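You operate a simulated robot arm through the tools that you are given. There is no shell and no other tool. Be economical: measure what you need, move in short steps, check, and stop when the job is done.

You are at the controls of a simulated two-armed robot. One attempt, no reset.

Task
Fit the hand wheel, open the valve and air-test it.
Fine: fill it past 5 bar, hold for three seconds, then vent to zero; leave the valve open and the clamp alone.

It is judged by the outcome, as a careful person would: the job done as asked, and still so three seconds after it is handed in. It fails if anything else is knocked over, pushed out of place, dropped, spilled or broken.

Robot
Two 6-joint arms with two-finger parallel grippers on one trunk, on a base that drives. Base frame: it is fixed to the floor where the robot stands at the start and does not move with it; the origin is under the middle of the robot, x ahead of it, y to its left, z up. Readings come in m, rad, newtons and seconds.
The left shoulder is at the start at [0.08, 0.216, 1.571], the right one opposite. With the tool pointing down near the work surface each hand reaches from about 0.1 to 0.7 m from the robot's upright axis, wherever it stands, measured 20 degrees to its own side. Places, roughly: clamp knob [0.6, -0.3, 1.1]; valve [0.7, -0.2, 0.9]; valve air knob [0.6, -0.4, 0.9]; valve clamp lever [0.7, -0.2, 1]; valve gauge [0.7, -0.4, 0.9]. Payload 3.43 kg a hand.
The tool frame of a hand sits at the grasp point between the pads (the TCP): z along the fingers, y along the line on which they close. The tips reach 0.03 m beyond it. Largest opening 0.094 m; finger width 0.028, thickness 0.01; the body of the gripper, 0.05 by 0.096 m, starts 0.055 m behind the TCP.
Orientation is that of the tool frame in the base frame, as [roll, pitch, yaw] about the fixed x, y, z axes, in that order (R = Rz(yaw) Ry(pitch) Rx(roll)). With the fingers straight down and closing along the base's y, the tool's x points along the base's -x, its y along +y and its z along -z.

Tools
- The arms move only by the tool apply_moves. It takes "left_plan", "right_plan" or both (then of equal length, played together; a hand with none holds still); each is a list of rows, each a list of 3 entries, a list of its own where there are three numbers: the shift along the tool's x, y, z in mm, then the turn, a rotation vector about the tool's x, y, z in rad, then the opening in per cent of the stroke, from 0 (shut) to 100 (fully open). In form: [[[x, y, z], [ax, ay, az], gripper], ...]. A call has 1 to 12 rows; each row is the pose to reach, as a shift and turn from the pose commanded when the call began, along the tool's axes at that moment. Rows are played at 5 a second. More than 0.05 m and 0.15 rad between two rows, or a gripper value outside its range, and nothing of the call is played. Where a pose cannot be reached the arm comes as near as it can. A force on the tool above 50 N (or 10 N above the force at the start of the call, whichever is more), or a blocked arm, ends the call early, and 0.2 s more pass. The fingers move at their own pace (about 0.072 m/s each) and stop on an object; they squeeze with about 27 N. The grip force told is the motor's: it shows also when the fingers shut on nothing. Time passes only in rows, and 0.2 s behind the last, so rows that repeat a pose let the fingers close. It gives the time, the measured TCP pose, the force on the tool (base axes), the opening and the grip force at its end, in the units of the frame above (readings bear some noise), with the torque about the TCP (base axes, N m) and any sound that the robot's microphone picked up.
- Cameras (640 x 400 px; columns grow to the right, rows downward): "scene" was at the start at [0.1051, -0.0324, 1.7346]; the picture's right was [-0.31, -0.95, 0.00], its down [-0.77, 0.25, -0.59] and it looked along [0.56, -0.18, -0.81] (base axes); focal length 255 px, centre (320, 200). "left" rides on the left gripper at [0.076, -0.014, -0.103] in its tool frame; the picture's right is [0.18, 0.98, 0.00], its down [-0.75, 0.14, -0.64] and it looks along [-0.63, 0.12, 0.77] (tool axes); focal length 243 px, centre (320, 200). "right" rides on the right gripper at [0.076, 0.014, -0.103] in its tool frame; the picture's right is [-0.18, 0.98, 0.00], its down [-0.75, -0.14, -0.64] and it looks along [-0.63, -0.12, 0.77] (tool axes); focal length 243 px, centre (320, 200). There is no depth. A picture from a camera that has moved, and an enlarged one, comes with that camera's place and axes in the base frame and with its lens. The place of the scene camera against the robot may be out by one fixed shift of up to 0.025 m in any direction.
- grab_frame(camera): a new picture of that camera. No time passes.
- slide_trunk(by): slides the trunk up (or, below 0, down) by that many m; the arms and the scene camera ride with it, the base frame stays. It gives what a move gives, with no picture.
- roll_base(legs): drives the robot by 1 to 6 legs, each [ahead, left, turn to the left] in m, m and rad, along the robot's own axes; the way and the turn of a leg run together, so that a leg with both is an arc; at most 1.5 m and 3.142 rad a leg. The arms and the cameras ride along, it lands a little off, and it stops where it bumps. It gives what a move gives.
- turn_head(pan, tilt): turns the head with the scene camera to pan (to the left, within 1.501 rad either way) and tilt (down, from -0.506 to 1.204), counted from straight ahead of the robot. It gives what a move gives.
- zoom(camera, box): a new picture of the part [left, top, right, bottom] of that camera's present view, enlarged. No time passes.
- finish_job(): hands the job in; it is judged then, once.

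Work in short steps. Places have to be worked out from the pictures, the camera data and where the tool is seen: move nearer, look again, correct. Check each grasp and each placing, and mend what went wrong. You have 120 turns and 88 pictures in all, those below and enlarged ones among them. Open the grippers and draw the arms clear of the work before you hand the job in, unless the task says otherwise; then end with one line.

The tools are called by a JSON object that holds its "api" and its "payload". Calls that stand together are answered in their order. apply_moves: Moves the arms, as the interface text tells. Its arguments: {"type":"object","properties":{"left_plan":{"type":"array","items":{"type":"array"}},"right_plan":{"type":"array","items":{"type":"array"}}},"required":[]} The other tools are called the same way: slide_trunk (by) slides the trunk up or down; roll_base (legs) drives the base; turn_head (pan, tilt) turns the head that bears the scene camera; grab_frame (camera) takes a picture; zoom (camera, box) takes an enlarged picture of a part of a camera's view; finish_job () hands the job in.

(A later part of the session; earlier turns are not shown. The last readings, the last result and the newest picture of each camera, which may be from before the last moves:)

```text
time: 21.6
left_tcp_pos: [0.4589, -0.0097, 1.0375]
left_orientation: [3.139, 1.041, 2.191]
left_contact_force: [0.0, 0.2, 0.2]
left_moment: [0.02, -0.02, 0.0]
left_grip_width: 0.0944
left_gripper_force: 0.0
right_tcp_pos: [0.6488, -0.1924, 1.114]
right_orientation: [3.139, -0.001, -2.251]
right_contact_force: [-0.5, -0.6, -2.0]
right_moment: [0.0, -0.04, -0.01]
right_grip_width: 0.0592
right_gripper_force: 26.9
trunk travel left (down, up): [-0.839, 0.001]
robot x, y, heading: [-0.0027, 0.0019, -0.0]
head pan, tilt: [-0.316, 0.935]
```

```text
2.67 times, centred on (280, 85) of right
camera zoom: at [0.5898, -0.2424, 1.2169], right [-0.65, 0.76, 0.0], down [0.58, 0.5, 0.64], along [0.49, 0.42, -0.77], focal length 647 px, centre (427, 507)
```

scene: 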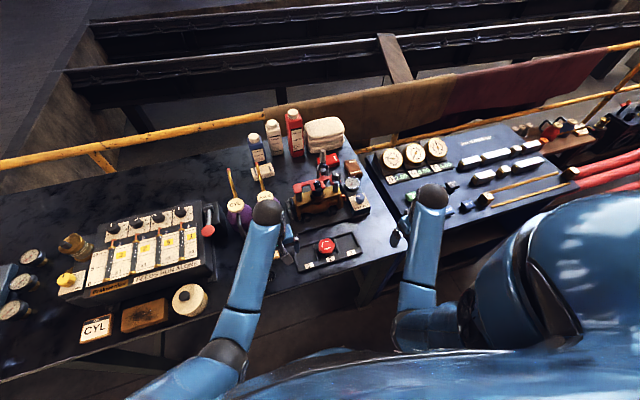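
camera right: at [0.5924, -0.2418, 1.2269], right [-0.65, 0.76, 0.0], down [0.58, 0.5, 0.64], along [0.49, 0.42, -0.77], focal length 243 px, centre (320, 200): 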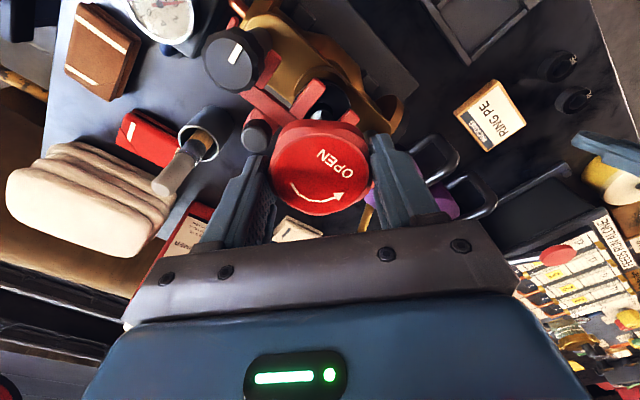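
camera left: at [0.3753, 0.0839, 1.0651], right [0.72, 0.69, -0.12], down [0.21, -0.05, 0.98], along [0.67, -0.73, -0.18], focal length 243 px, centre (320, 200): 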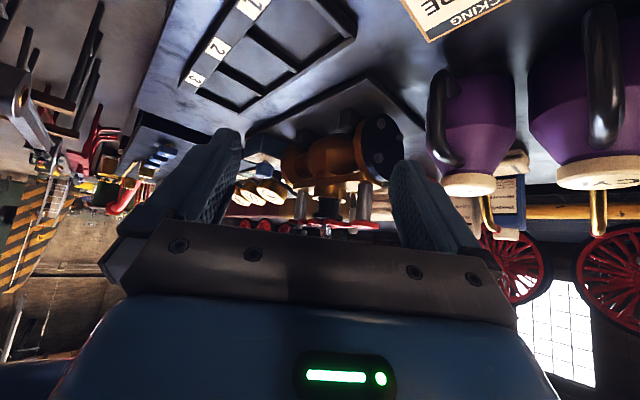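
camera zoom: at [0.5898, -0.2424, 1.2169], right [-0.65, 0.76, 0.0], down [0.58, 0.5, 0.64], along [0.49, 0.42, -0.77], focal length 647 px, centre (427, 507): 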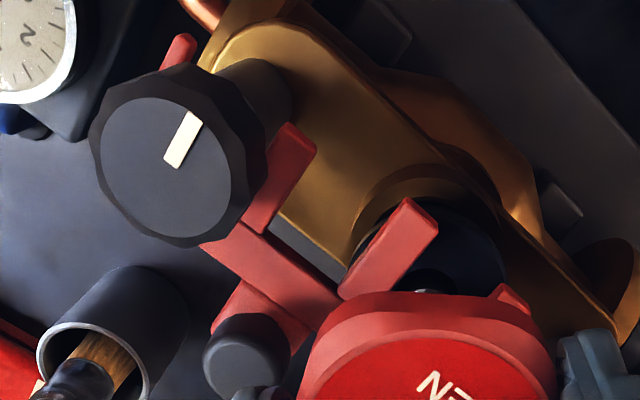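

The lever and knob look undisturbed. I'll rotate the hand 45° further CCW so the fingers lie along x, clear of the ball and the clamp knob.

{"api": "apply_moves", "payload": {"right_plan": [[[0, 0, -2], [0, 0, -0.14], 40], [[0, 0, -2], [0, 0, -0.28], 40], [[0, 0, -2], [0, 0, -0.42], 40], [[0, 0, -2], [0, 0, -0.56], 40], [[0, 0, -2], [0, 0, -0.7], 40], [[0, 0, -2], [0, 0, -0.8], 40]]}}

{"api": "zoom", "payload": {"camera": "left", "box": [250, 110, 400, 240]}}

{"api": "grab_frame", "payload": {"camera": "right"}}

```text
time: 23.0
left_tcp_pos: [0.4607, -0.0101, 1.0365]
left_orientation: [-3.141, 1.041, 2.192]
left_contact_force: [0.7, 0.5, 0.3]
left_moment: [0.02, 0.02, 0.0]
left_grip_width: 0.0941
left_gripper_force: 0.1
right_tcp_pos: [0.6489, -0.1923, 1.1158]
right_orientation: [-3.14, 0.0, -1.447]
right_contact_force: [0.5, 0.3, -3.1]
right_moment: [0.01, -0.01, -0.01]
right_grip_width: 0.0594
right_gripper_force: 26.6
trunk travel left (down, up): [-0.839, 0.001]
robot x, y, heading: [0.0001, -0.0002, -0.001]
head pan, tilt: [-0.316, 0.935]
```

```text
3.08 times, centred on (325, 175) of left
camera zoom: at [0.3745, 0.0856, 1.0223], right [0.75, 0.65, -0.16], down [0.01, 0.22, 0.97], along [0.67, -0.73, 0.16], focal length 746 px, centre (305, 277)
```

zoom: 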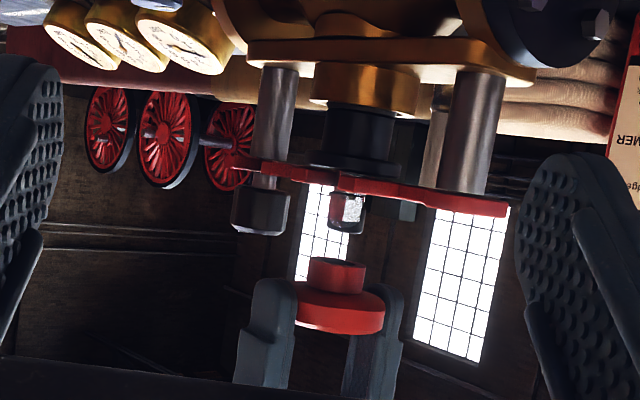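

```text
50 pictures are left
camera right: at [0.6457, -0.2697, 1.2182], right [-1.0, 0.06, 0.0], down [0.05, 0.77, 0.64], along [0.04, 0.64, -0.77], focal length 243 px, centre (320, 200)
```

right: 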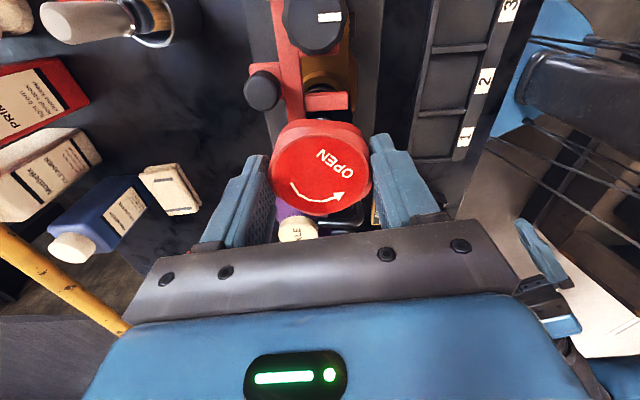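

Alignment holds and the fingers are clear. I'll lower it again in fine steps.

{"api": "apply_moves", "payload": {"right_plan": [[[0, 0, 10], [0, 0, 0], 40], [[0, 0, 18], [0, 0, 0], 40], [[0, 0, 22], [0, 0, 0], 40], [[0, 0, 25], [0, 0, 0], 40], [[0, 0, 28], [0, 0, 0], 40], [[0, 0, 30], [0, 0, 0], 40], [[0, 0, 32], [0, 0, 0], 40], [[0, 0, 34], [0, 0, 0], 40]]}}

{"api": "zoom", "payload": {"camera": "left", "box": [280, 140, 390, 230]}}

```text
time: 24.8
left_tcp_pos: [0.4545, -0.0081, 1.041]
left_orientation: [3.134, 1.044, 2.184]
left_contact_force: [0.4, -0.6, 0.1]
left_moment: [0.03, 0.0, 0.03]
left_grip_width: 0.0938
left_gripper_force: 0.1
right_tcp_pos: [0.6473, -0.1917, 1.0909]
right_orientation: [-3.126, -0.004, -1.453]
right_contact_force: [-1.8, -2.7, 47.5]
right_moment: [-0.1, 0.11, 0.0]
right_grip_width: 0.0591
right_gripper_force: 26.9
trunk travel left (down, up): [-0.839, 0.001]
robot x, y, heading: [-0.0014, 0.0005, 0.001]
head pan, tilt: [-0.316, 0.935]
```

```text
4.44 times, centred on (335, 185) of left
camera zoom: at [0.369, 0.0866, 1.0249], right [0.75, 0.65, -0.16], down [0.01, 0.22, 0.97], along [0.67, -0.73, 0.16], focal length 1078 px, centre (253, 267)
```

zoom: 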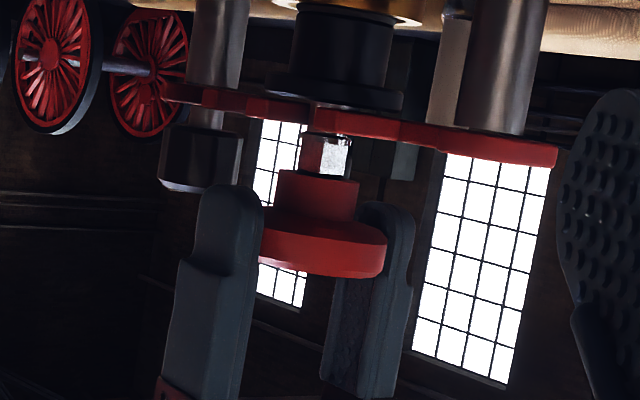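

Now the contact is central, so the bore has a keyed section deeper in. The stem is square and roughly axis-aligned, while the wheel is now about 45° off. I'll lift a little, rotate 46° CCW (still clear of the ball and knob), and lower again.

{"api": "apply_moves", "payload": {"right_plan": [[[0, 0, -6], [0, 0, 0], 40], [[0, 0, -6], [0, 0, -0.14], 40], [[0, 0, -6], [0, 0, -0.28], 40], [[0, 0, -6], [0, 0, -0.42], 40], [[0, 0, -6], [0, 0, -0.56], 40], [[0, 0, -6], [0, 0, -0.7], 40], [[0, 0, -6], [0, 0, -0.81], 40], [[0, 0, -6], [0, 0, -0.81], 40]]}}

{"api": "grab_frame", "payload": {"camera": "right"}}

```text
time: 26.6
left_tcp_pos: [0.4578, -0.0087, 1.0387]
left_orientation: [3.139, 1.04, 2.19]
left_contact_force: [0.3, -0.2, -0.3]
left_moment: [0.0, 0.03, 0.01]
left_grip_width: 0.0939
left_gripper_force: 0.0
right_tcp_pos: [0.6481, -0.1916, 1.0911]
right_orientation: [-3.139, -0.005, -0.639]
right_contact_force: [4.2, -2.0, 27.2]
right_moment: [-0.09, -0.2, 0.04]
right_grip_width: 0.059
right_gripper_force: 27.2
trunk travel left (down, up): [-0.839, 0.001]
robot x, y, heading: [-0.0021, 0.0027, 0.001]
head pan, tilt: [-0.316, 0.935]
```

```text
48 pictures are left
camera right: at [0.7011, -0.249, 1.1935], right [-0.73, -0.68, 0.0], down [-0.52, 0.56, 0.64], along [-0.43, 0.47, -0.77], focal length 243 px, centre (320, 200)
```

right: 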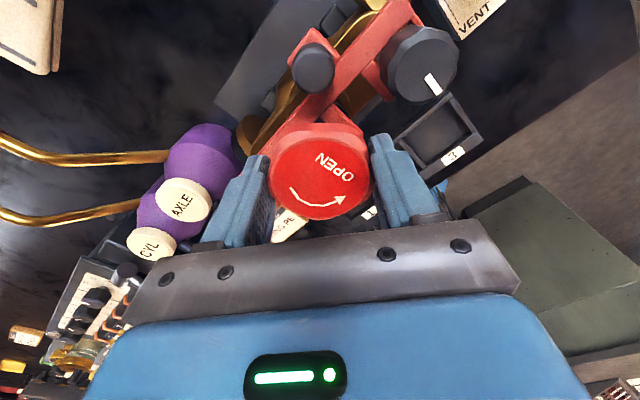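

Still seated on the key at z 1.091. I'll zoom on the wheel lettering to gauge its exact orientation.

{"api": "zoom", "payload": {"camera": "right", "box": [260, 115, 380, 225]}}

{"api": "zoom", "payload": {"camera": "left", "box": [310, 155, 370, 205]}}

```text
3.64 times, centred on (320, 170) of right
camera zoom: at [0.7011, -0.249, 1.1935], right [-0.73, -0.68, 0.0], down [-0.52, 0.56, 0.64], along [-0.43, 0.47, -0.77], focal length 882 px, centre (320, 309)
```

zoom: 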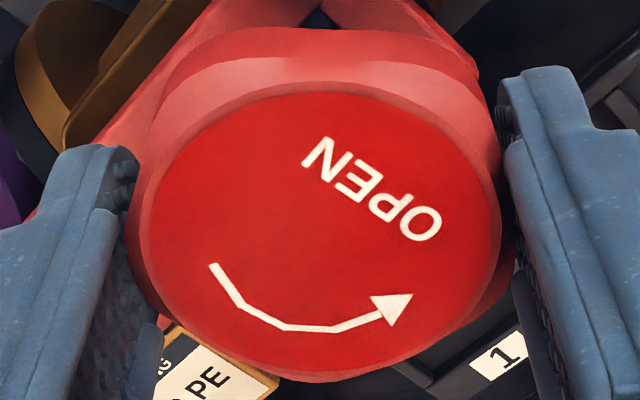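

```text
8.00 times, centred on (340, 180) of left
camera zoom: at [0.3721, 0.0862, 1.0232], right [0.75, 0.65, -0.16], down [0.01, 0.22, 0.97], along [0.67, -0.73, 0.16], focal length 1941 px, centre (160, 360)
```

zoom: 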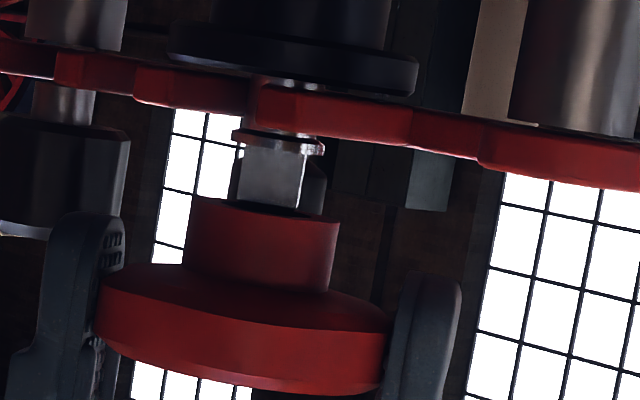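

The stem followed the wheel under friction, so I need to lift clear before turning. The stem's square sits about 35° CW of the wheel's key axes, so I'll lift, turn back 35° CW, and look before pressing.

{"api": "apply_moves", "payload": {"right_plan": [[[0, 0, -6], [0, 0, 0], 40], [[0, 0, -10], [0, 0, 0.1], 40], [[0, 0, -10], [0, 0, 0.24], 40], [[0, 0, -10], [0, 0, 0.38], 40], [[0, 0, -10], [0, 0, 0.52], 40], [[0, 0, -10], [0, 0, 0.6], 40]]}}

{"api": "zoom", "payload": {"camera": "left", "box": [310, 155, 370, 205]}}

```text
time: 28.0
left_tcp_pos: [0.4601, -0.0093, 1.0368]
left_orientation: [-3.142, 1.039, 2.192]
left_contact_force: [0.6, -0.4, -0.8]
left_moment: [-0.04, -0.04, 0.02]
left_grip_width: 0.0941
left_gripper_force: 0.1
right_tcp_pos: [0.6509, -0.1914, 1.0974]
right_orientation: [-3.141, 0.001, -1.245]
right_contact_force: [0.1, 0.1, -3.0]
right_moment: [0.02, 0.01, 0.0]
right_grip_width: 0.0591
right_gripper_force: 26.7
trunk travel left (down, up): [-0.839, 0.001]
robot x, y, heading: [-0.0001, 0.0023, -0.001]
head pan, tilt: [-0.316, 0.935]
```

```text
8.00 times, centred on (340, 180) of left
camera zoom: at [0.3744, 0.0855, 1.0223], right [0.75, 0.65, -0.16], down [0.01, 0.22, 0.97], along [0.67, -0.73, 0.16], focal length 1941 px, centre (160, 360)
```

zoom: 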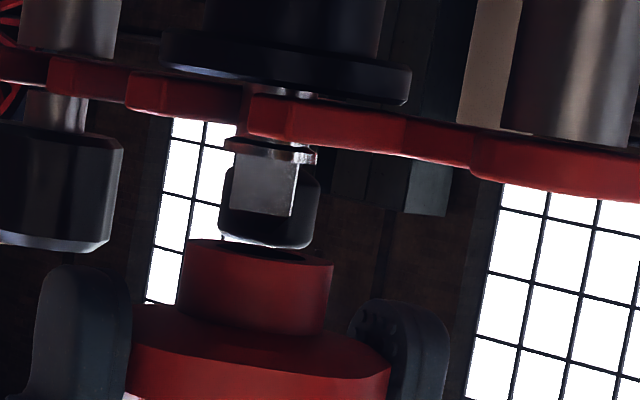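

{"api": "zoom", "payload": {"camera": "left", "box": [334, 170, 354, 188]}}

```text
16.00 times, centred on (344, 179) of left
camera zoom: at [0.3744, 0.0855, 1.0223], right [0.75, 0.65, -0.16], down [0.01, 0.22, 0.97], along [0.67, -0.73, 0.16], focal length 3882 px, centre (-64, 536)
```

zoom: 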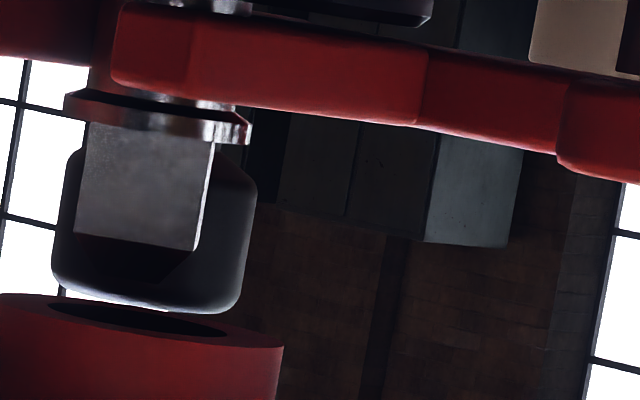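

That dark cylinder is the lever knob behind. The stem is a ~12.5 mm square facing almost straight at this camera, at about 47° in base axes, so the wheel needs roughly 9° more CW. I'll apply that and press gently.

{"api": "apply_moves", "payload": {"right_plan": [[[0, 0, 0], [0, 0, 0.1], 40], [[0, 0, 0], [0, 0, 0.15], 40], [[0, 0, 4], [0, 0, 0.15], 40], [[0, 0, 7], [0, 0, 0.15], 40], [[0, 0, 9], [0, 0, 0.15], 40], [[0, 0, 11], [0, 0, 0.15], 40], [[0, 0, 13], [0, 0, 0.15], 40]]}}

```text
time: 29.6
left_tcp_pos: [0.4596, -0.0088, 1.0372]
left_orientation: [-3.14, 1.041, 2.191]
left_contact_force: [0.1, 0.5, 0.5]
left_moment: [-0.01, -0.01, -0.02]
left_grip_width: 0.0942
left_gripper_force: 0.0
right_tcp_pos: [0.6497, -0.1931, 1.083]
right_orientation: [3.137, 0.001, -1.391]
right_contact_force: [-6.4, 3.1, -1.3]
right_moment: [0.08, 0.27, -0.01]
right_grip_width: 0.0591
right_gripper_force: 27.5
trunk travel left (down, up): [-0.839, 0.001]
robot x, y, heading: [-0.0059, 0.0026, 0.002]
head pan, tilt: [-0.316, 0.935]
```

It passed the key with almost no force and is down to 1.083. I'll keep going to the seat.

{"api": "apply_moves", "payload": {"right_plan": [[[0, 0, 2], [0, 0, 0], 40], [[0, 0, 4], [0, 0, 0], 40], [[0, 0, 6], [0, 0, 0], 40], [[0, 0, 8], [0, 0, 0], 40]]}}

{"api": "zoom", "payload": {"camera": "left", "box": [290, 140, 390, 215]}}

```text
time: 30.6
left_tcp_pos: [0.4596, -0.0089, 1.0387]
left_orientation: [3.141, 1.04, 2.19]
left_contact_force: [0.3, 0.2, 0.1]
left_moment: [0.0, -0.03, -0.03]
left_grip_width: 0.0939
left_gripper_force: 0.1
right_tcp_pos: [0.6492, -0.1928, 1.0786]
right_orientation: [-3.141, -0.001, -1.389]
right_contact_force: [-4.2, 2.8, 1.6]
right_moment: [0.08, 0.14, -0.02]
right_grip_width: 0.0591
right_gripper_force: 27.0
trunk travel left (down, up): [-0.839, 0.001]
robot x, y, heading: [0.0001, 0.0026, 0.001]
head pan, tilt: [-0.316, 0.935]
```

```text
5.33 times, centred on (340, 178) of left
camera zoom: at [0.3734, 0.0861, 1.0227], right [0.75, 0.65, -0.16], down [0.01, 0.22, 0.97], along [0.67, -0.73, 0.16], focal length 1294 px, centre (213, 320)
```

zoom: 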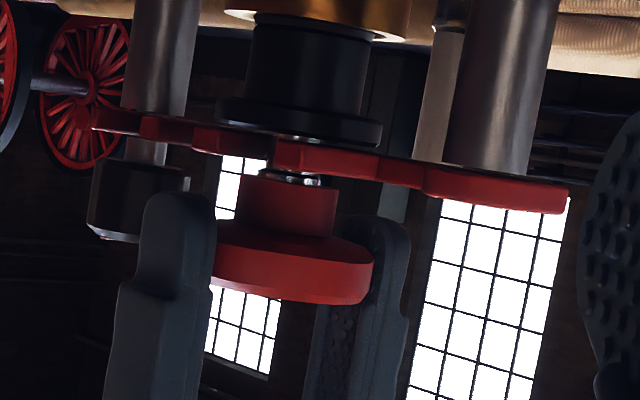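

The hub is down at the collar. I'll press a touch more, then begin the opening turn CCW.

{"api": "apply_moves", "payload": {"right_plan": [[[0, 0, 3], [0, 0, 0], 40], [[0, 0, 3], [0, 0, -0.14], 40], [[0, 0, 3], [0, 0, -0.28], 40], [[0, 0, 3], [0, 0, -0.42], 40], [[0, 0, 3], [0, 0, -0.56], 40], [[0, 0, 3], [0, 0, -0.7], 40], [[0, 0, 3], [0, 0, -0.84], 40], [[0, 0, 3], [0, 0, -0.98], 40], [[0, 0, 3], [0, 0, -1.1], 40]]}}

{"api": "grab_frame", "payload": {"camera": "right"}}

{"api": "zoom", "payload": {"camera": "left", "box": [290, 140, 390, 215]}}

```text
time: 32.6
left_tcp_pos: [0.4567, -0.0083, 1.0401]
left_orientation: [3.138, 1.045, 2.188]
left_contact_force: [0.5, -0.3, 0.4]
left_moment: [-0.03, -0.02, -0.03]
left_grip_width: 0.0939
left_gripper_force: 0.1
right_tcp_pos: [0.649, -0.1914, 1.0773]
right_orientation: [-3.141, -0.009, -0.289]
right_contact_force: [3.0, 2.2, 33.6]
right_moment: [0.09, 0.17, 0.01]
right_grip_width: 0.0593
right_gripper_force: 26.6
trunk travel left (down, up): [-0.839, 0.001]
robot x, y, heading: [-0.0018, 0.0015, -0.0]
head pan, tilt: [-0.316, 0.935]
```

```text
42 pictures are left
camera right: at [0.7174, -0.2265, 1.1813], right [-0.46, -0.89, 0.0], down [-0.69, 0.35, 0.64], along [-0.57, 0.29, -0.77], focal length 243 px, centre (320, 200)
```

right: 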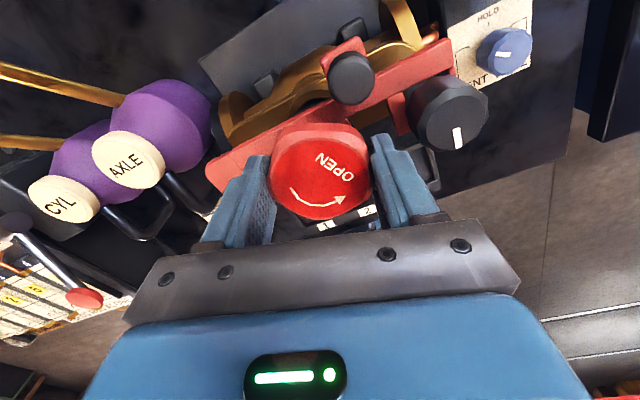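

```text
5.33 times, centred on (340, 178) of left
camera zoom: at [0.3712, 0.0869, 1.0236], right [0.75, 0.65, -0.16], down [0.01, 0.22, 0.97], along [0.67, -0.73, 0.16], focal length 1294 px, centre (213, 320)
```

zoom: 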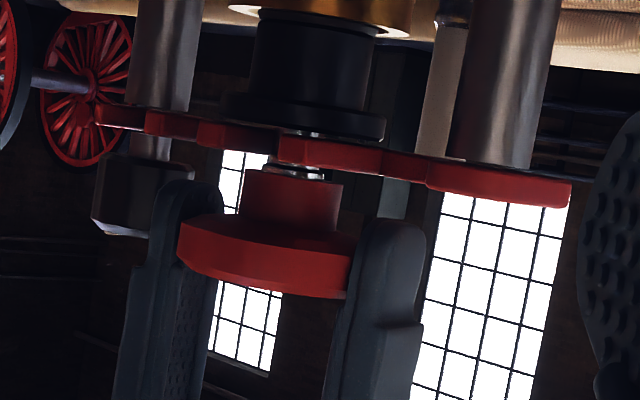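

Fully seated, and one stroke is done (stem ~109° from the start in total). The air box also shows a HOLD mark. I'll regrip by opening slightly, swinging back CW around the wheel, and closing.

{"api": "apply_moves", "payload": {"right_plan": [[[0, 0, -3], [0, 0, 0], 77], [[0, 0, -4], [0, 0, 0], 77], [[0, 0, -4], [0, 0, 0.1375], 77], [[0, 0, -4], [0, 0, 0.275], 77], [[0, 0, -4], [0, 0, 0.4125], 77], [[0, 0, -4], [0, 0, 0.55], 77], [[0, 0, -4], [0, 0, 0.6875], 77], [[0, 0, -4], [0, 0, 0.825], 77], [[0, 0, -4], [0, 0, 0.9625], 77], [[0, 0, -4], [0, 0, 1.1], 77], [[0, 0, -4], [0, 0, 1.1], 40], [[0, 0, -4], [0, 0, 1.1], 40]]}}

{"api": "grab_frame", "payload": {"camera": "right"}}

```text
time: 35.2
left_tcp_pos: [0.4604, -0.0096, 1.038]
left_orientation: [3.142, 1.04, 2.191]
left_contact_force: [-0.6, 0.2, 0.0]
left_moment: [0.01, -0.01, 0.0]
left_grip_width: 0.094
left_gripper_force: 0.1
right_tcp_pos: [0.649, -0.1932, 1.0788]
right_orientation: [3.14, 0.0, -1.393]
right_contact_force: [-3.9, 0.3, -0.2]
right_moment: [0.01, 0.07, -0.01]
right_grip_width: 0.0593
right_gripper_force: 27.6
trunk travel left (down, up): [-0.839, 0.001]
robot x, y, heading: [0.0032, -0.0005, -0.003]
head pan, tilt: [-0.316, 0.935]
```

```text
40 pictures are left
camera right: at [0.6492, -0.2706, 1.1808], right [-1.0, 0.01, 0.0], down [0.01, 0.77, 0.64], along [0.0, 0.64, -0.77], focal length 243 px, centre (320, 200)
```

right: 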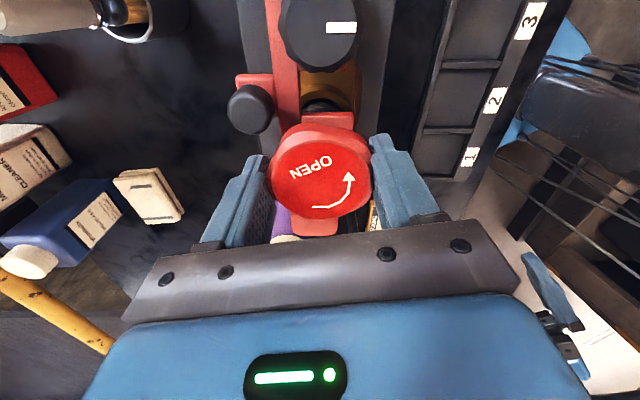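

The regrip is good: the wheel stayed put on the stem and the lever was untouched. Second opening stroke.

{"api": "apply_moves", "payload": {"right_plan": [[[0, 0, 1], [0, 0, -0.14], 40], [[0, 0, 1], [0, 0, -0.28], 40], [[0, 0, 1], [0, 0, -0.42], 40], [[0, 0, 1], [0, 0, -0.56], 40], [[0, 0, 1], [0, 0, -0.7], 40], [[0, 0, 1], [0, 0, -0.84], 40], [[0, 0, 1], [0, 0, -0.98], 40], [[0, 0, 1], [0, 0, -1.12], 40]]}}

{"api": "apply_moves", "payload": {"right_plan": [[[0, 0, -1], [0, 0, 0], 77], [[0, 0, -1], [0, 0, 0], 77], [[0, 0, -1], [0, 0, 0.1375], 77], [[0, 0, -1], [0, 0, 0.275], 77], [[0, 0, -1], [0, 0, 0.4125], 77], [[0, 0, -1], [0, 0, 0.55], 77], [[0, 0, -1], [0, 0, 0.6875], 77], [[0, 0, -1], [0, 0, 0.825], 77], [[0, 0, -1], [0, 0, 0.9625], 77], [[0, 0, -1], [0, 0, 1.1], 77], [[0, 0, -1], [0, 0, 1.1], 40], [[0, 0, -1], [0, 0, 1.1], 40]]}}

{"api": "grab_frame", "payload": {"camera": "right"}}

```text
time: 37.0
left_tcp_pos: [0.4583, -0.008, 1.0378]
left_orientation: [3.14, 1.042, 2.191]
left_contact_force: [0.0, -0.3, -0.9]
left_moment: [0.02, 0.0, 0.01]
left_grip_width: 0.0937
left_gripper_force: 0.0
right_tcp_pos: [0.6499, -0.1923, 1.0787]
right_orientation: [-3.141, -0.003, -0.269]
right_contact_force: [0.9, 0.8, 11.9]
right_moment: [0.05, 0.08, -0.05]
right_grip_width: 0.0593
right_gripper_force: 27.1
trunk travel left (down, up): [-0.839, 0.001]
robot x, y, heading: [-0.0001, 0.006, -0.001]
head pan, tilt: [-0.316, 0.935]
```

```text
time: 39.6
left_tcp_pos: [0.4594, -0.0108, 1.0383]
left_orientation: [-3.141, 1.04, 2.19]
left_contact_force: [0.4, -0.4, 0.9]
left_moment: [0.01, 0.04, -0.02]
left_grip_width: 0.0942
left_gripper_force: 0.0
right_tcp_pos: [0.6498, -0.1919, 1.0775]
right_orientation: [3.14, 0.0, -1.374]
right_contact_force: [-3.8, -0.3, -0.5]
right_moment: [-0.05, 0.11, 0.01]
right_grip_width: 0.0594
right_gripper_force: 26.7
trunk travel left (down, up): [-0.839, 0.001]
robot x, y, heading: [0.0015, -0.0027, -0.002]
head pan, tilt: [-0.316, 0.935]
```

```text
39 pictures are left
camera right: at [0.651, -0.2705, 1.1803], right [-1.0, -0.01, 0.0], down [-0.01, 0.77, 0.64], along [-0.01, 0.64, -0.77], focal length 243 px, centre (320, 200)
```

right: 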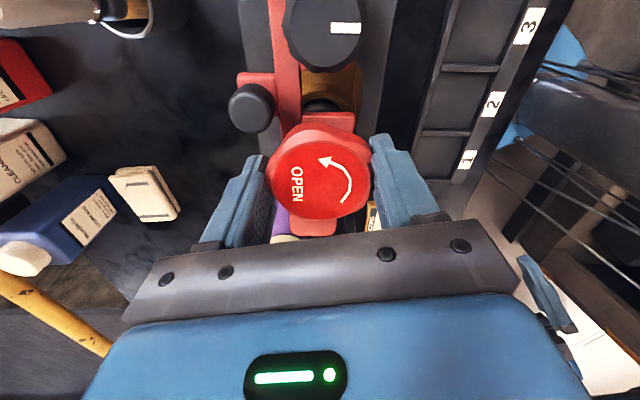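

The wheel is turning freely, about 173° so far with no stop. Two more strokes, watching the torque.

{"api": "apply_moves", "payload": {"right_plan": [[[0, 0, 1], [0, 0, -0.14], 40], [[0, 0, 1], [0, 0, -0.28], 40], [[0, 0, 1], [0, 0, -0.42], 40], [[0, 0, 1], [0, 0, -0.56], 40], [[0, 0, 1], [0, 0, -0.7], 40], [[0, 0, 1], [0, 0, -0.84], 40], [[0, 0, 1], [0, 0, -0.98], 40], [[0, 0, 1], [0, 0, -1.1], 40]]}}

{"api": "apply_moves", "payload": {"right_plan": [[[0, 0, -1], [0, 0, 0], 77], [[0, 0, -1], [0, 0, 0], 77], [[0, 0, -1], [0, 0, 0.1375], 77], [[0, 0, -1], [0, 0, 0.275], 77], [[0, 0, -1], [0, 0, 0.4125], 77], [[0, 0, -1], [0, 0, 0.55], 77], [[0, 0, -1], [0, 0, 0.6875], 77], [[0, 0, -1], [0, 0, 0.825], 77], [[0, 0, -1], [0, 0, 0.9625], 77], [[0, 0, -1], [0, 0, 1.1], 77], [[0, 0, -1], [0, 0, 1.1], 40], [[0, 0, -1], [0, 0, 1.1], 40]]}}

{"api": "apply_moves", "payload": {"right_plan": [[[0, 0, 1], [0, 0, -0.14], 40], [[0, 0, 1], [0, 0, -0.28], 40], [[0, 0, 1], [0, 0, -0.42], 40], [[0, 0, 1], [0, 0, -0.56], 40], [[0, 0, 1], [0, 0, -0.7], 40], [[0, 0, 1], [0, 0, -0.84], 40], [[0, 0, 1], [0, 0, -0.98], 40], [[0, 0, 1], [0, 0, -1.1], 40]]}}

{"api": "grab_frame", "payload": {"camera": "right"}}

```text
time: 41.4
left_tcp_pos: [0.4602, -0.0091, 1.0378]
left_orientation: [-3.141, 1.04, 2.192]
left_contact_force: [0.4, 0.1, 1.2]
left_moment: [0.03, 0.0, 0.0]
left_grip_width: 0.0939
left_gripper_force: 0.0
right_tcp_pos: [0.6507, -0.1932, 1.0779]
right_orientation: [-3.141, -0.001, -0.269]
right_contact_force: [-0.1, 0.4, 3.3]
right_moment: [0.04, 0.01, -0.84]
right_grip_width: 0.0592
right_gripper_force: 27.0
trunk travel left (down, up): [-0.839, 0.001]
robot x, y, heading: [-0.0002, 0.0006, -0.001]
head pan, tilt: [-0.316, 0.935]
```

```text
time: 44.0
left_tcp_pos: [0.4595, -0.0089, 1.0364]
left_orientation: [3.14, 1.041, 2.19]
left_contact_force: [0.0, 0.1, 0.2]
left_moment: [0.02, 0.0, 0.05]
left_grip_width: 0.094
left_gripper_force: 0.0
right_tcp_pos: [0.6486, -0.1934, 1.0775]
right_orientation: [3.14, 0.0, -1.375]
right_contact_force: [-4.4, -0.8, 0.0]
right_moment: [0.0, 0.13, -0.03]
right_grip_width: 0.0599
right_gripper_force: 26.7
trunk travel left (down, up): [-0.839, 0.001]
robot x, y, heading: [0.0037, -0.0037, 0.004]
head pan, tilt: [-0.316, 0.935]
```

```text
time: 45.8
left_tcp_pos: [0.4607, -0.009, 1.0378]
left_orientation: [-3.14, 1.039, 2.188]
left_contact_force: [0.2, 0.2, 0.0]
left_moment: [0.01, 0.02, 0.0]
left_grip_width: 0.0939
left_gripper_force: 0.1
right_tcp_pos: [0.6503, -0.1912, 1.0769]
right_orientation: [-3.14, -0.001, -0.27]
right_contact_force: [-0.1, -1.0, 5.7]
right_moment: [0.01, 0.02, -0.86]
right_grip_width: 0.0595
right_gripper_force: 27.0
trunk travel left (down, up): [-0.839, 0.001]
robot x, y, heading: [-0.0048, 0.0003, 0.004]
head pan, tilt: [-0.316, 0.935]
```

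```text
38 pictures are left
camera right: at [0.72, -0.2264, 1.1801], right [-0.44, -0.9, 0.0], down [-0.69, 0.34, 0.64], along [-0.58, 0.28, -0.77], focal length 243 px, centre (320, 200)
```

right: 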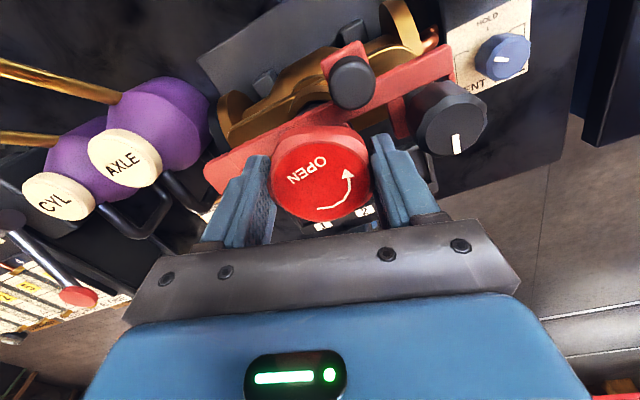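

Both strokes ended at -0.85 N·m with the wheel stalled at about the same angle, so it's at the open stop. I'll release, lift straight up, and look.

{"api": "apply_moves", "payload": {"right_plan": [[[0, 0, 0], [0, 0, 0], 77], [[0, 0, 0], [0, 0, 0], 77], [[0, 0, -12], [0, 0, 0], 77], [[0, 0, -25], [0, 0, 0], 77], [[0, 0, -38], [0, 0, 0], 77]]}}

{"api": "zoom", "payload": {"camera": "left", "box": [250, 110, 400, 240]}}

{"api": "grab_frame", "payload": {"camera": "right"}}

```text
time: 47.0
left_tcp_pos: [0.4602, -0.0093, 1.0371]
left_orientation: [3.141, 1.041, 2.192]
left_contact_force: [-0.5, -1.0, 0.3]
left_moment: [0.02, 0.0, -0.01]
left_grip_width: 0.0941
left_gripper_force: 0.1
right_tcp_pos: [0.6516, -0.1937, 1.1153]
right_orientation: [-3.14, -0.001, -0.271]
right_contact_force: [-0.8, -0.6, 0.3]
right_moment: [-0.03, -0.03, 0.0]
right_grip_width: 0.0722
right_gripper_force: 0.0
trunk travel left (down, up): [-0.839, 0.001]
robot x, y, heading: [0.0038, 0.0, -0.004]
head pan, tilt: [-0.316, 0.935]
```

```text
3.08 times, centred on (325, 175) of left
camera zoom: at [0.3743, 0.0857, 1.0223], right [0.75, 0.65, -0.16], down [0.01, 0.22, 0.97], along [0.67, -0.73, 0.16], focal length 746 px, centre (305, 277)
```

zoom: 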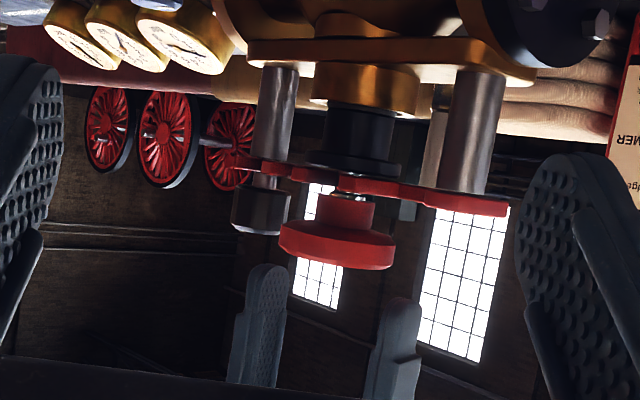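

```text
36 pictures are left
camera right: at [0.721, -0.2273, 1.218], right [-0.44, -0.9, 0.0], down [-0.69, 0.34, 0.64], along [-0.58, 0.28, -0.77], focal length 243 px, centre (320, 200)
```

right: 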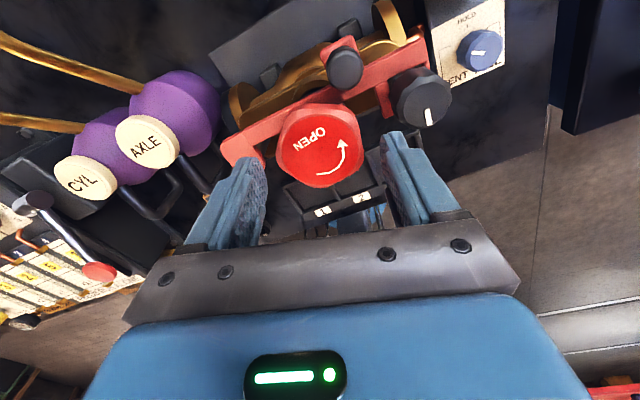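

The wheel is seated squarely on the stem. I'll zoom on the air knob panel and gauge.

{"api": "zoom", "payload": {"camera": "right", "box": [410, 0, 530, 110]}}

{"api": "zoom", "payload": {"camera": "scene", "box": [325, 160, 405, 225]}}

```text
3.64 times, centred on (470, 55) of right
camera zoom: at [0.721, -0.2273, 1.218], right [-0.44, -0.9, 0.0], down [-0.69, 0.34, 0.64], along [-0.58, 0.28, -0.77], focal length 882 px, centre (-226, 727)
```

zoom: 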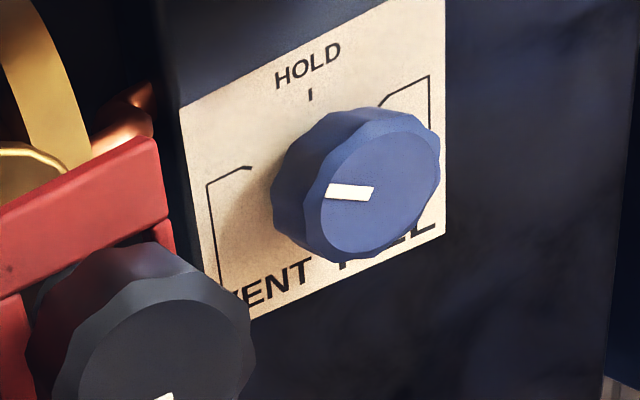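

```text
6.15 times, centred on (365, 192) of scene
camera zoom: at [0.1052, -0.0323, 1.7726], right [-0.31, -0.95, 0.0], down [-0.77, 0.25, -0.59], along [0.56, -0.18, -0.81], focal length 1571 px, centre (43, 246)
```

zoom: 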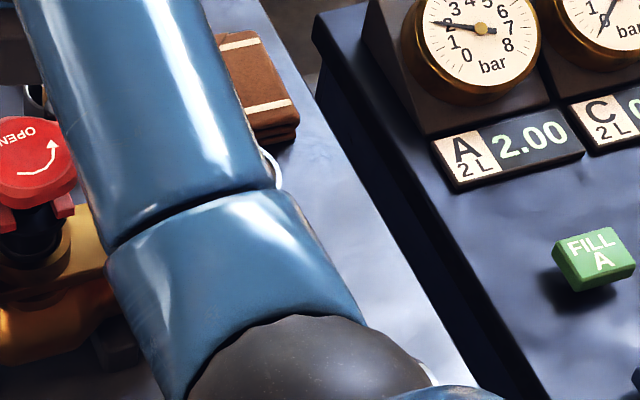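

Panel reading: VENT is toward +y (where the pointer is now), HOLD toward +x, FILL toward -y, so it turns clockwise. The knob is about 35 mm across, near (0.612, -0.356, ~0.94). I'll go over it, passing above the clamp knob.

{"api": "apply_moves", "payload": {"right_plan": [[[0, 0, -10], [0, 0, 0], 64], [[2, 42, -12], [0, 0, 0.04], 64], [[3, 84, -12], [0, 0, 0.08], 64], [[4, 126, -12], [0, 0, 0.1], 64], [[5, 167, -10], [0, 0, 0.1], 64], [[5, 167, 30], [0, 0, 0.1], 64]]}}

{"api": "grab_frame", "payload": {"camera": "right"}}

{"api": "grab_frame", "payload": {"camera": "scene"}}

```text
time: 48.4
left_tcp_pos: [0.4612, -0.01, 1.038]
left_orientation: [-3.141, 1.04, 2.192]
left_contact_force: [-0.3, -0.4, -0.2]
left_moment: [-0.01, 0.01, 0.0]
left_grip_width: 0.0941
left_gripper_force: 0.1
right_tcp_pos: [0.6122, -0.3511, 1.084]
right_orientation: [3.141, 0.001, -0.379]
right_contact_force: [0.0, 0.0, 0.2]
right_moment: [0.0, 0.03, 0.02]
right_grip_width: 0.0604
right_gripper_force: 0.1
right hand out of reach, approached as far as the arm can: row 5, 6
trunk travel left (down, up): [-0.839, 0.001]
robot x, y, heading: [0.0014, 0.0004, -0.003]
head pan, tilt: [-0.316, 0.935]
```

```text
33 pictures are left
camera right: at [0.6776, -0.3926, 1.1881], right [-0.54, -0.84, 0.0], down [-0.65, 0.41, 0.64], along [-0.54, 0.34, -0.77], focal length 243 px, centre (320, 200)
```

right: 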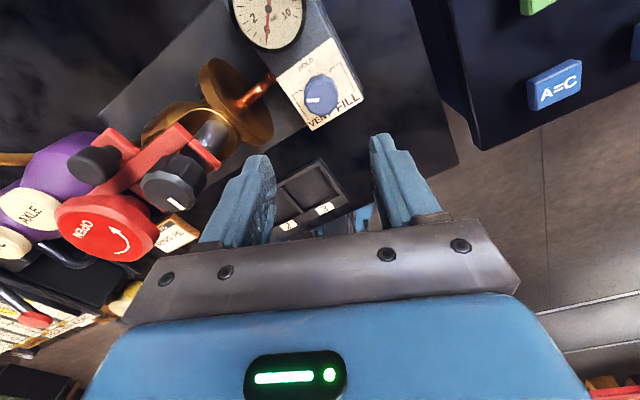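

```text
32 pictures are left
camera scene: at [0.1055, -0.0327, 1.7726], right [-0.31, -0.95, 0.0], down [-0.77, 0.25, -0.59], along [0.56, -0.18, -0.81], focal length 255 px, centre (320, 200)
```

scene: 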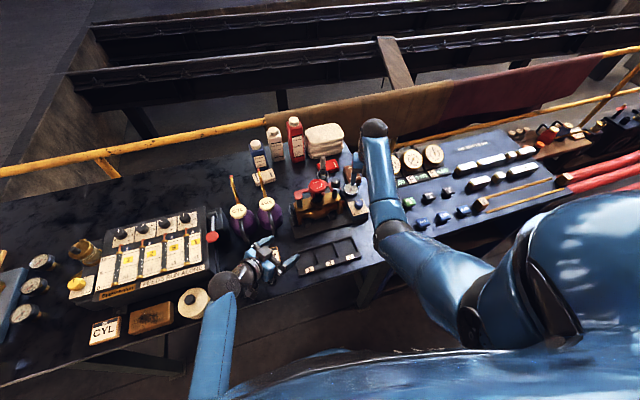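

I triangulate the knob top at (0.615, -0.354, 0.938). I'll lower to z≈1.0 and check position.

{"api": "apply_moves", "payload": {"right_plan": [[[0, 0, 30], [0, 0, 0], 64], [[0, 0, 60], [0, 0, 0], 64], [[0, 0, 85], [0, 0, 0], 64]]}}

{"api": "grab_frame", "payload": {"camera": "right"}}

```text
time: 49.2
left_tcp_pos: [0.4605, -0.0095, 1.0372]
left_orientation: [-3.141, 1.04, 2.191]
left_contact_force: [-0.4, -0.6, 1.1]
left_moment: [0.0, 0.01, 0.07]
left_grip_width: 0.0939
left_gripper_force: 0.1
right_tcp_pos: [0.6101, -0.3475, 0.9991]
right_orientation: [3.14, 0.001, -0.377]
right_contact_force: [0.1, -0.5, 0.1]
right_moment: [-0.01, 0.01, 0.01]
right_grip_width: 0.0602
right_gripper_force: 0.1
trunk travel left (down, up): [-0.839, 0.001]
robot x, y, heading: [-0.0032, 0.0018, -0.001]
head pan, tilt: [-0.316, 0.935]
```

```text
31 pictures are left
camera right: at [0.6777, -0.3902, 1.1029], right [-0.53, -0.85, 0.0], down [-0.65, 0.41, 0.64], along [-0.54, 0.34, -0.77], focal length 243 px, centre (320, 200)
```

right: 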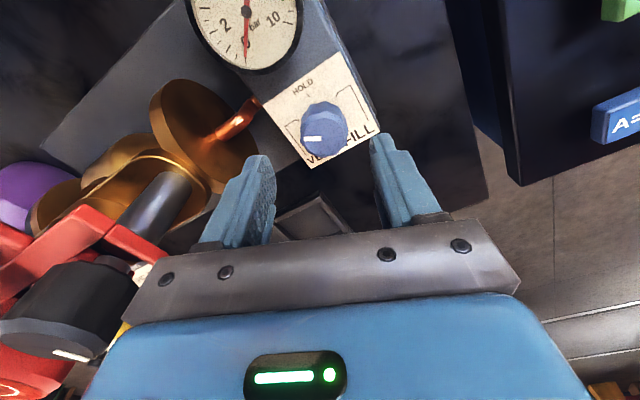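

{"api": "zoom", "payload": {"camera": "right", "box": [260, 60, 400, 180]}}

```text
3.33 times, centred on (330, 120) of right
camera zoom: at [0.6777, -0.3902, 1.1029], right [-0.53, -0.85, 0.0], down [-0.65, 0.41, 0.64], along [-0.54, 0.34, -0.77], focal length 809 px, centre (287, 467)
```

zoom: 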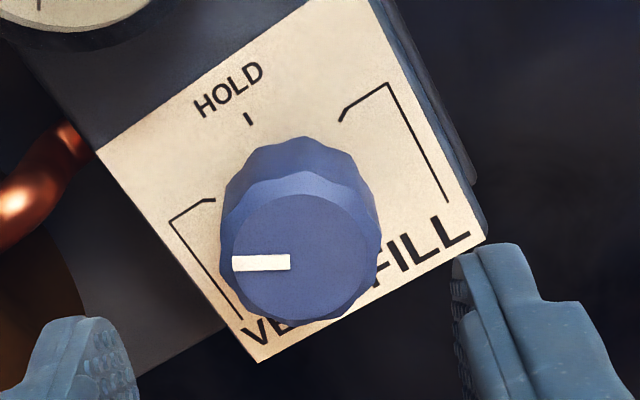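

A two-view fix puts the knob top at (0.615, -0.354, 0.949). I'll shift over it, descend, and close.

{"api": "apply_moves", "payload": {"right_plan": [[[7, 4, 0], [0, 0, 0], 64], [[7, 4, 15], [0, 0, 0], 64], [[7, 4, 28], [0, 0, 0], 64], [[7, 4, 36], [0, 0, 0], 64]]}}

{"api": "grab_frame", "payload": {"camera": "right"}}

```text
time: 50.2
left_tcp_pos: [0.4604, -0.0101, 1.0359]
left_orientation: [-3.141, 1.042, 2.192]
left_contact_force: [-0.4, 0.7, -0.3]
left_moment: [0.02, 0.02, 0.03]
left_grip_width: 0.094
left_gripper_force: 0.0
right_tcp_pos: [0.618, -0.3524, 0.9645]
right_orientation: [3.138, 0.0, -0.382]
right_contact_force: [0.4, 0.0, 0.6]
right_moment: [0.0, -0.02, 0.0]
right_grip_width: 0.0601
right_gripper_force: 0.1
right hand out of reach, approached as far as the arm can: row 1, 2, 3, 4
trunk travel left (down, up): [-0.839, 0.001]
robot x, y, heading: [0.0007, -0.0, -0.001]
head pan, tilt: [-0.316, 0.935]
```

```text
29 pictures are left
camera right: at [0.684, -0.395, 1.0671], right [-0.54, -0.84, 0.0], down [-0.65, 0.41, 0.64], along [-0.54, 0.34, -0.77], focal length 243 px, centre (320, 200)
```

right: 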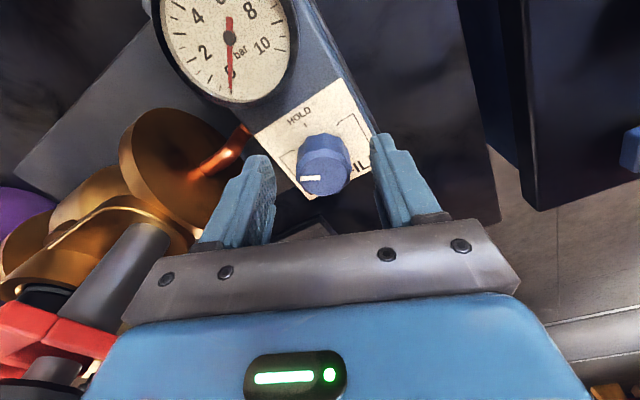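

Slightly past centre, so I'll correct 4 mm back along the tool's x and close on the knob.

{"api": "apply_moves", "payload": {"right_plan": [[[-4, 0, 0], [0, 0, 0], 64], [[-4, 0, 0], [0, 0, 0], 20], [[-4, 0, 0], [0, 0, 0], 20], [[-4, 0, 0], [0, 0, 0], 20]]}}

{"api": "grab_frame", "payload": {"camera": "right"}}

{"api": "zoom", "payload": {"camera": "scene", "box": [310, 150, 410, 230]}}

```text
time: 51.2
left_tcp_pos: [0.4602, -0.0102, 1.0382]
left_orientation: [3.14, 1.04, 2.19]
left_contact_force: [-0.1, 0.3, 0.4]
left_moment: [0.02, -0.01, -0.02]
left_grip_width: 0.0939
left_gripper_force: 0.0
right_tcp_pos: [0.6141, -0.3533, 0.9641]
right_orientation: [3.138, -0.001, -0.379]
right_contact_force: [-3.5, -7.4, 0.1]
right_moment: [-0.14, -0.21, 0.01]
right_grip_width: 0.0335
right_gripper_force: 44.9
trunk travel left (down, up): [-0.839, 0.001]
robot x, y, heading: [0.002, -0.0, 0.005]
head pan, tilt: [-0.316, 0.935]
```

```text
28 pictures are left
camera right: at [0.6794, -0.3944, 1.0668], right [-0.54, -0.84, 0.0], down [-0.65, 0.41, 0.64], along [-0.54, 0.34, -0.77], focal length 243 px, centre (320, 200)
```

right: 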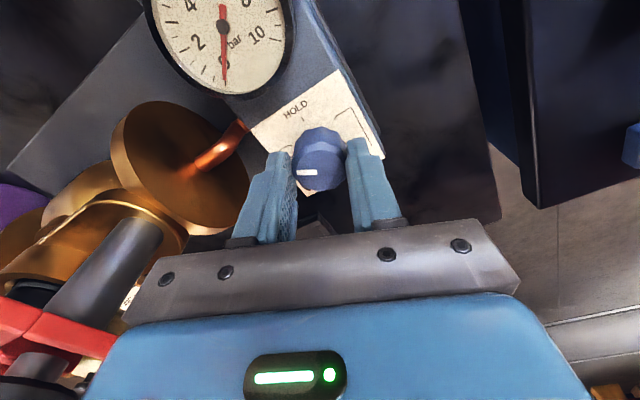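

```text
5.00 times, centred on (360, 190) of scene
camera zoom: at [0.1044, -0.0342, 1.7726], right [-0.31, -0.95, 0.0], down [-0.76, 0.25, -0.59], along [0.56, -0.18, -0.8], focal length 1276 px, centre (120, 250)
```

zoom: 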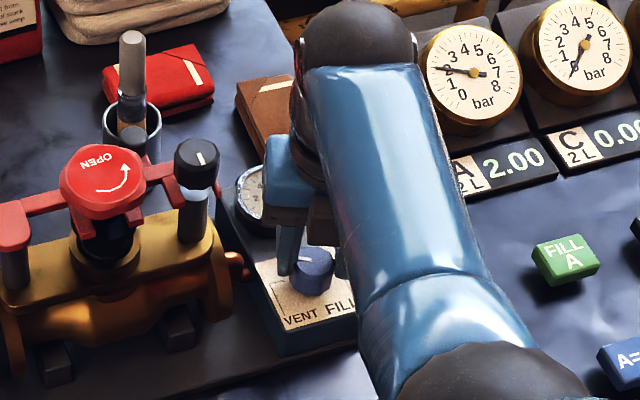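

Gripped the knob at 33.5 mm. I'll rotate 60° CW to HOLD first and check views.

{"api": "apply_moves", "payload": {"right_plan": [[[-4, 0, 0], [0, 0, 0.13], 20], [[-4, 0, 0], [0, 0, 0.26], 20], [[-4, 0, 0], [0, 0, 0.39], 20], [[-4, 0, 0], [0, 0, 0.52], 20], [[-4, 0, 0], [0, 0, 0.65], 20], [[-4, 0, 0], [0, 0, 0.78], 20], [[-4, 0, 0], [0, 0, 0.91], 20], [[-4, 0, 0], [0, 0, 1.04], 20]]}}

{"api": "grab_frame", "payload": {"camera": "right"}}

{"api": "zoom", "payload": {"camera": "scene", "box": [310, 150, 410, 230]}}

```text
time: 53.0
left_tcp_pos: [0.4612, -0.0114, 1.0356]
left_orientation: [-3.141, 1.039, 2.193]
left_contact_force: [-0.1, 0.0, 0.5]
left_moment: [0.0, 0.0, 0.0]
left_grip_width: 0.0943
left_gripper_force: 0.0
right_tcp_pos: [0.6111, -0.3526, 0.9636]
right_orientation: [-3.139, -0.003, -1.417]
right_contact_force: [16.8, -15.4, 11.5]
right_moment: [-1.3, -0.46, -0.01]
right_grip_width: 0.0331
right_gripper_force: 45.0
trunk travel left (down, up): [-0.839, 0.001]
robot x, y, heading: [0.0, -0.0003, -0.002]
head pan, tilt: [-0.316, 0.935]
```

```text
26 pictures are left
camera right: at [0.6101, -0.4299, 1.0667], right [-1.0, 0.03, 0.0], down [0.02, 0.77, 0.64], along [0.02, 0.64, -0.77], focal length 243 px, centre (320, 200)
```

right: 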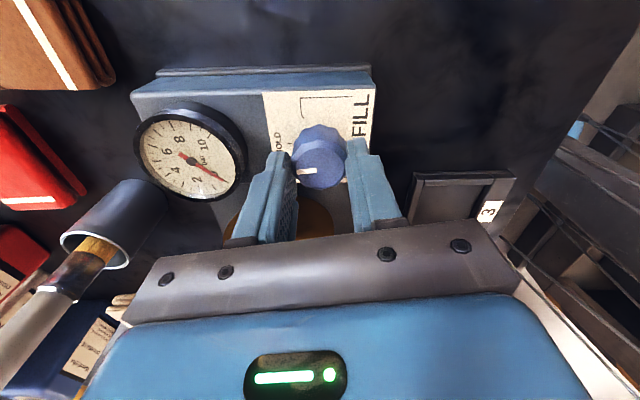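

```text
5.00 times, centred on (360, 190) of scene
camera zoom: at [0.1077, -0.0349, 1.7725], right [-0.31, -0.95, 0.0], down [-0.77, 0.25, -0.59], along [0.56, -0.18, -0.81], focal length 1276 px, centre (120, 250)
```

zoom: 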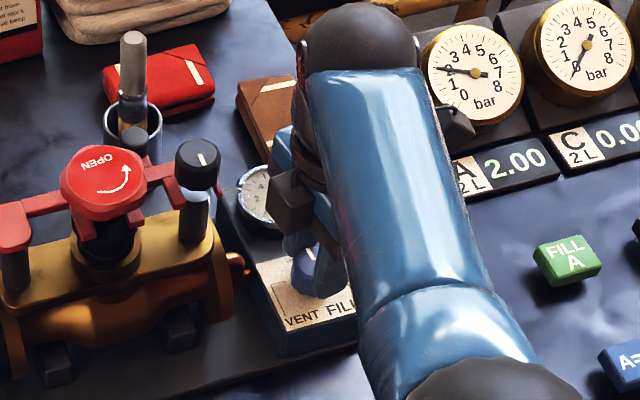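

The gauge stays visible from the right camera here. I shifted 4 mm twice by mistake, so I'll undo that to remove side load and turn on toward FILL.

{"api": "apply_moves", "payload": {"right_plan": [[[2, -4, 0], [0, 0, 0], 20], [[2, -4, 0], [0, 0, 0.13], 20], [[2, -4, 0], [0, 0, 0.26], 20], [[2, -4, 0], [0, 0, 0.39], 20], [[2, -4, 0], [0, 0, 0.52], 20], [[2, -4, 0], [0, 0, 0.65], 20]]}}

{"api": "grab_frame", "payload": {"camera": "right"}}

```text
time: 54.4
left_tcp_pos: [0.4601, -0.0111, 1.0377]
left_orientation: [3.139, 1.041, 2.188]
left_contact_force: [-0.5, -0.8, 0.7]
left_moment: [0.01, -0.02, 0.0]
left_grip_width: 0.094
left_gripper_force: 0.2
right_tcp_pos: [0.6124, -0.3519, 0.9621]
right_orientation: [3.14, 0.002, -2.064]
right_contact_force: [0.8, -10.7, 9.3]
right_moment: [-0.04, -0.13, 0.0]
right_grip_width: 0.0336
right_gripper_force: 44.7
trunk travel left (down, up): [-0.839, 0.001]
robot x, y, heading: [0.0029, 0.002, -0.004]
head pan, tilt: [-0.316, 0.935]
```

```text
24 pictures are left
camera right: at [0.5644, -0.413, 1.0665], right [-0.78, 0.63, 0.0], down [0.48, 0.6, 0.64], along [0.4, 0.5, -0.77], focal length 243 px, centre (320, 200)
```

right: 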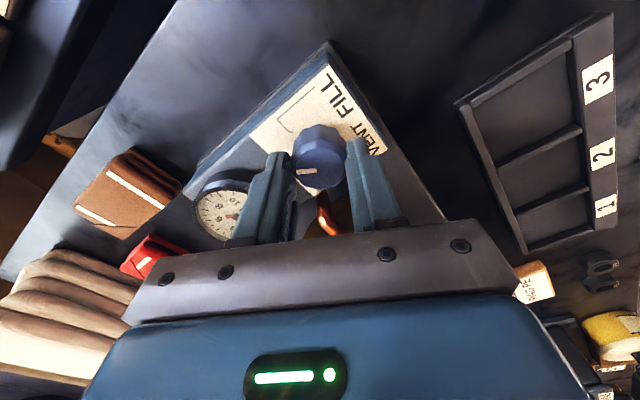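

{"api": "zoom", "payload": {"camera": "right", "box": [180, 160, 350, 250]}}

```text
3.76 times, centred on (265, 205) of right
camera zoom: at [0.5644, -0.413, 1.0665], right [-0.78, 0.63, 0.0], down [0.48, 0.6, 0.64], along [0.4, 0.5, -0.77], focal length 913 px, centre (527, 181)
```

zoom: 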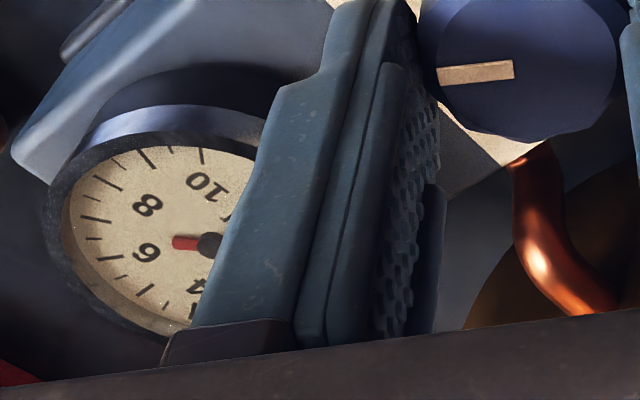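

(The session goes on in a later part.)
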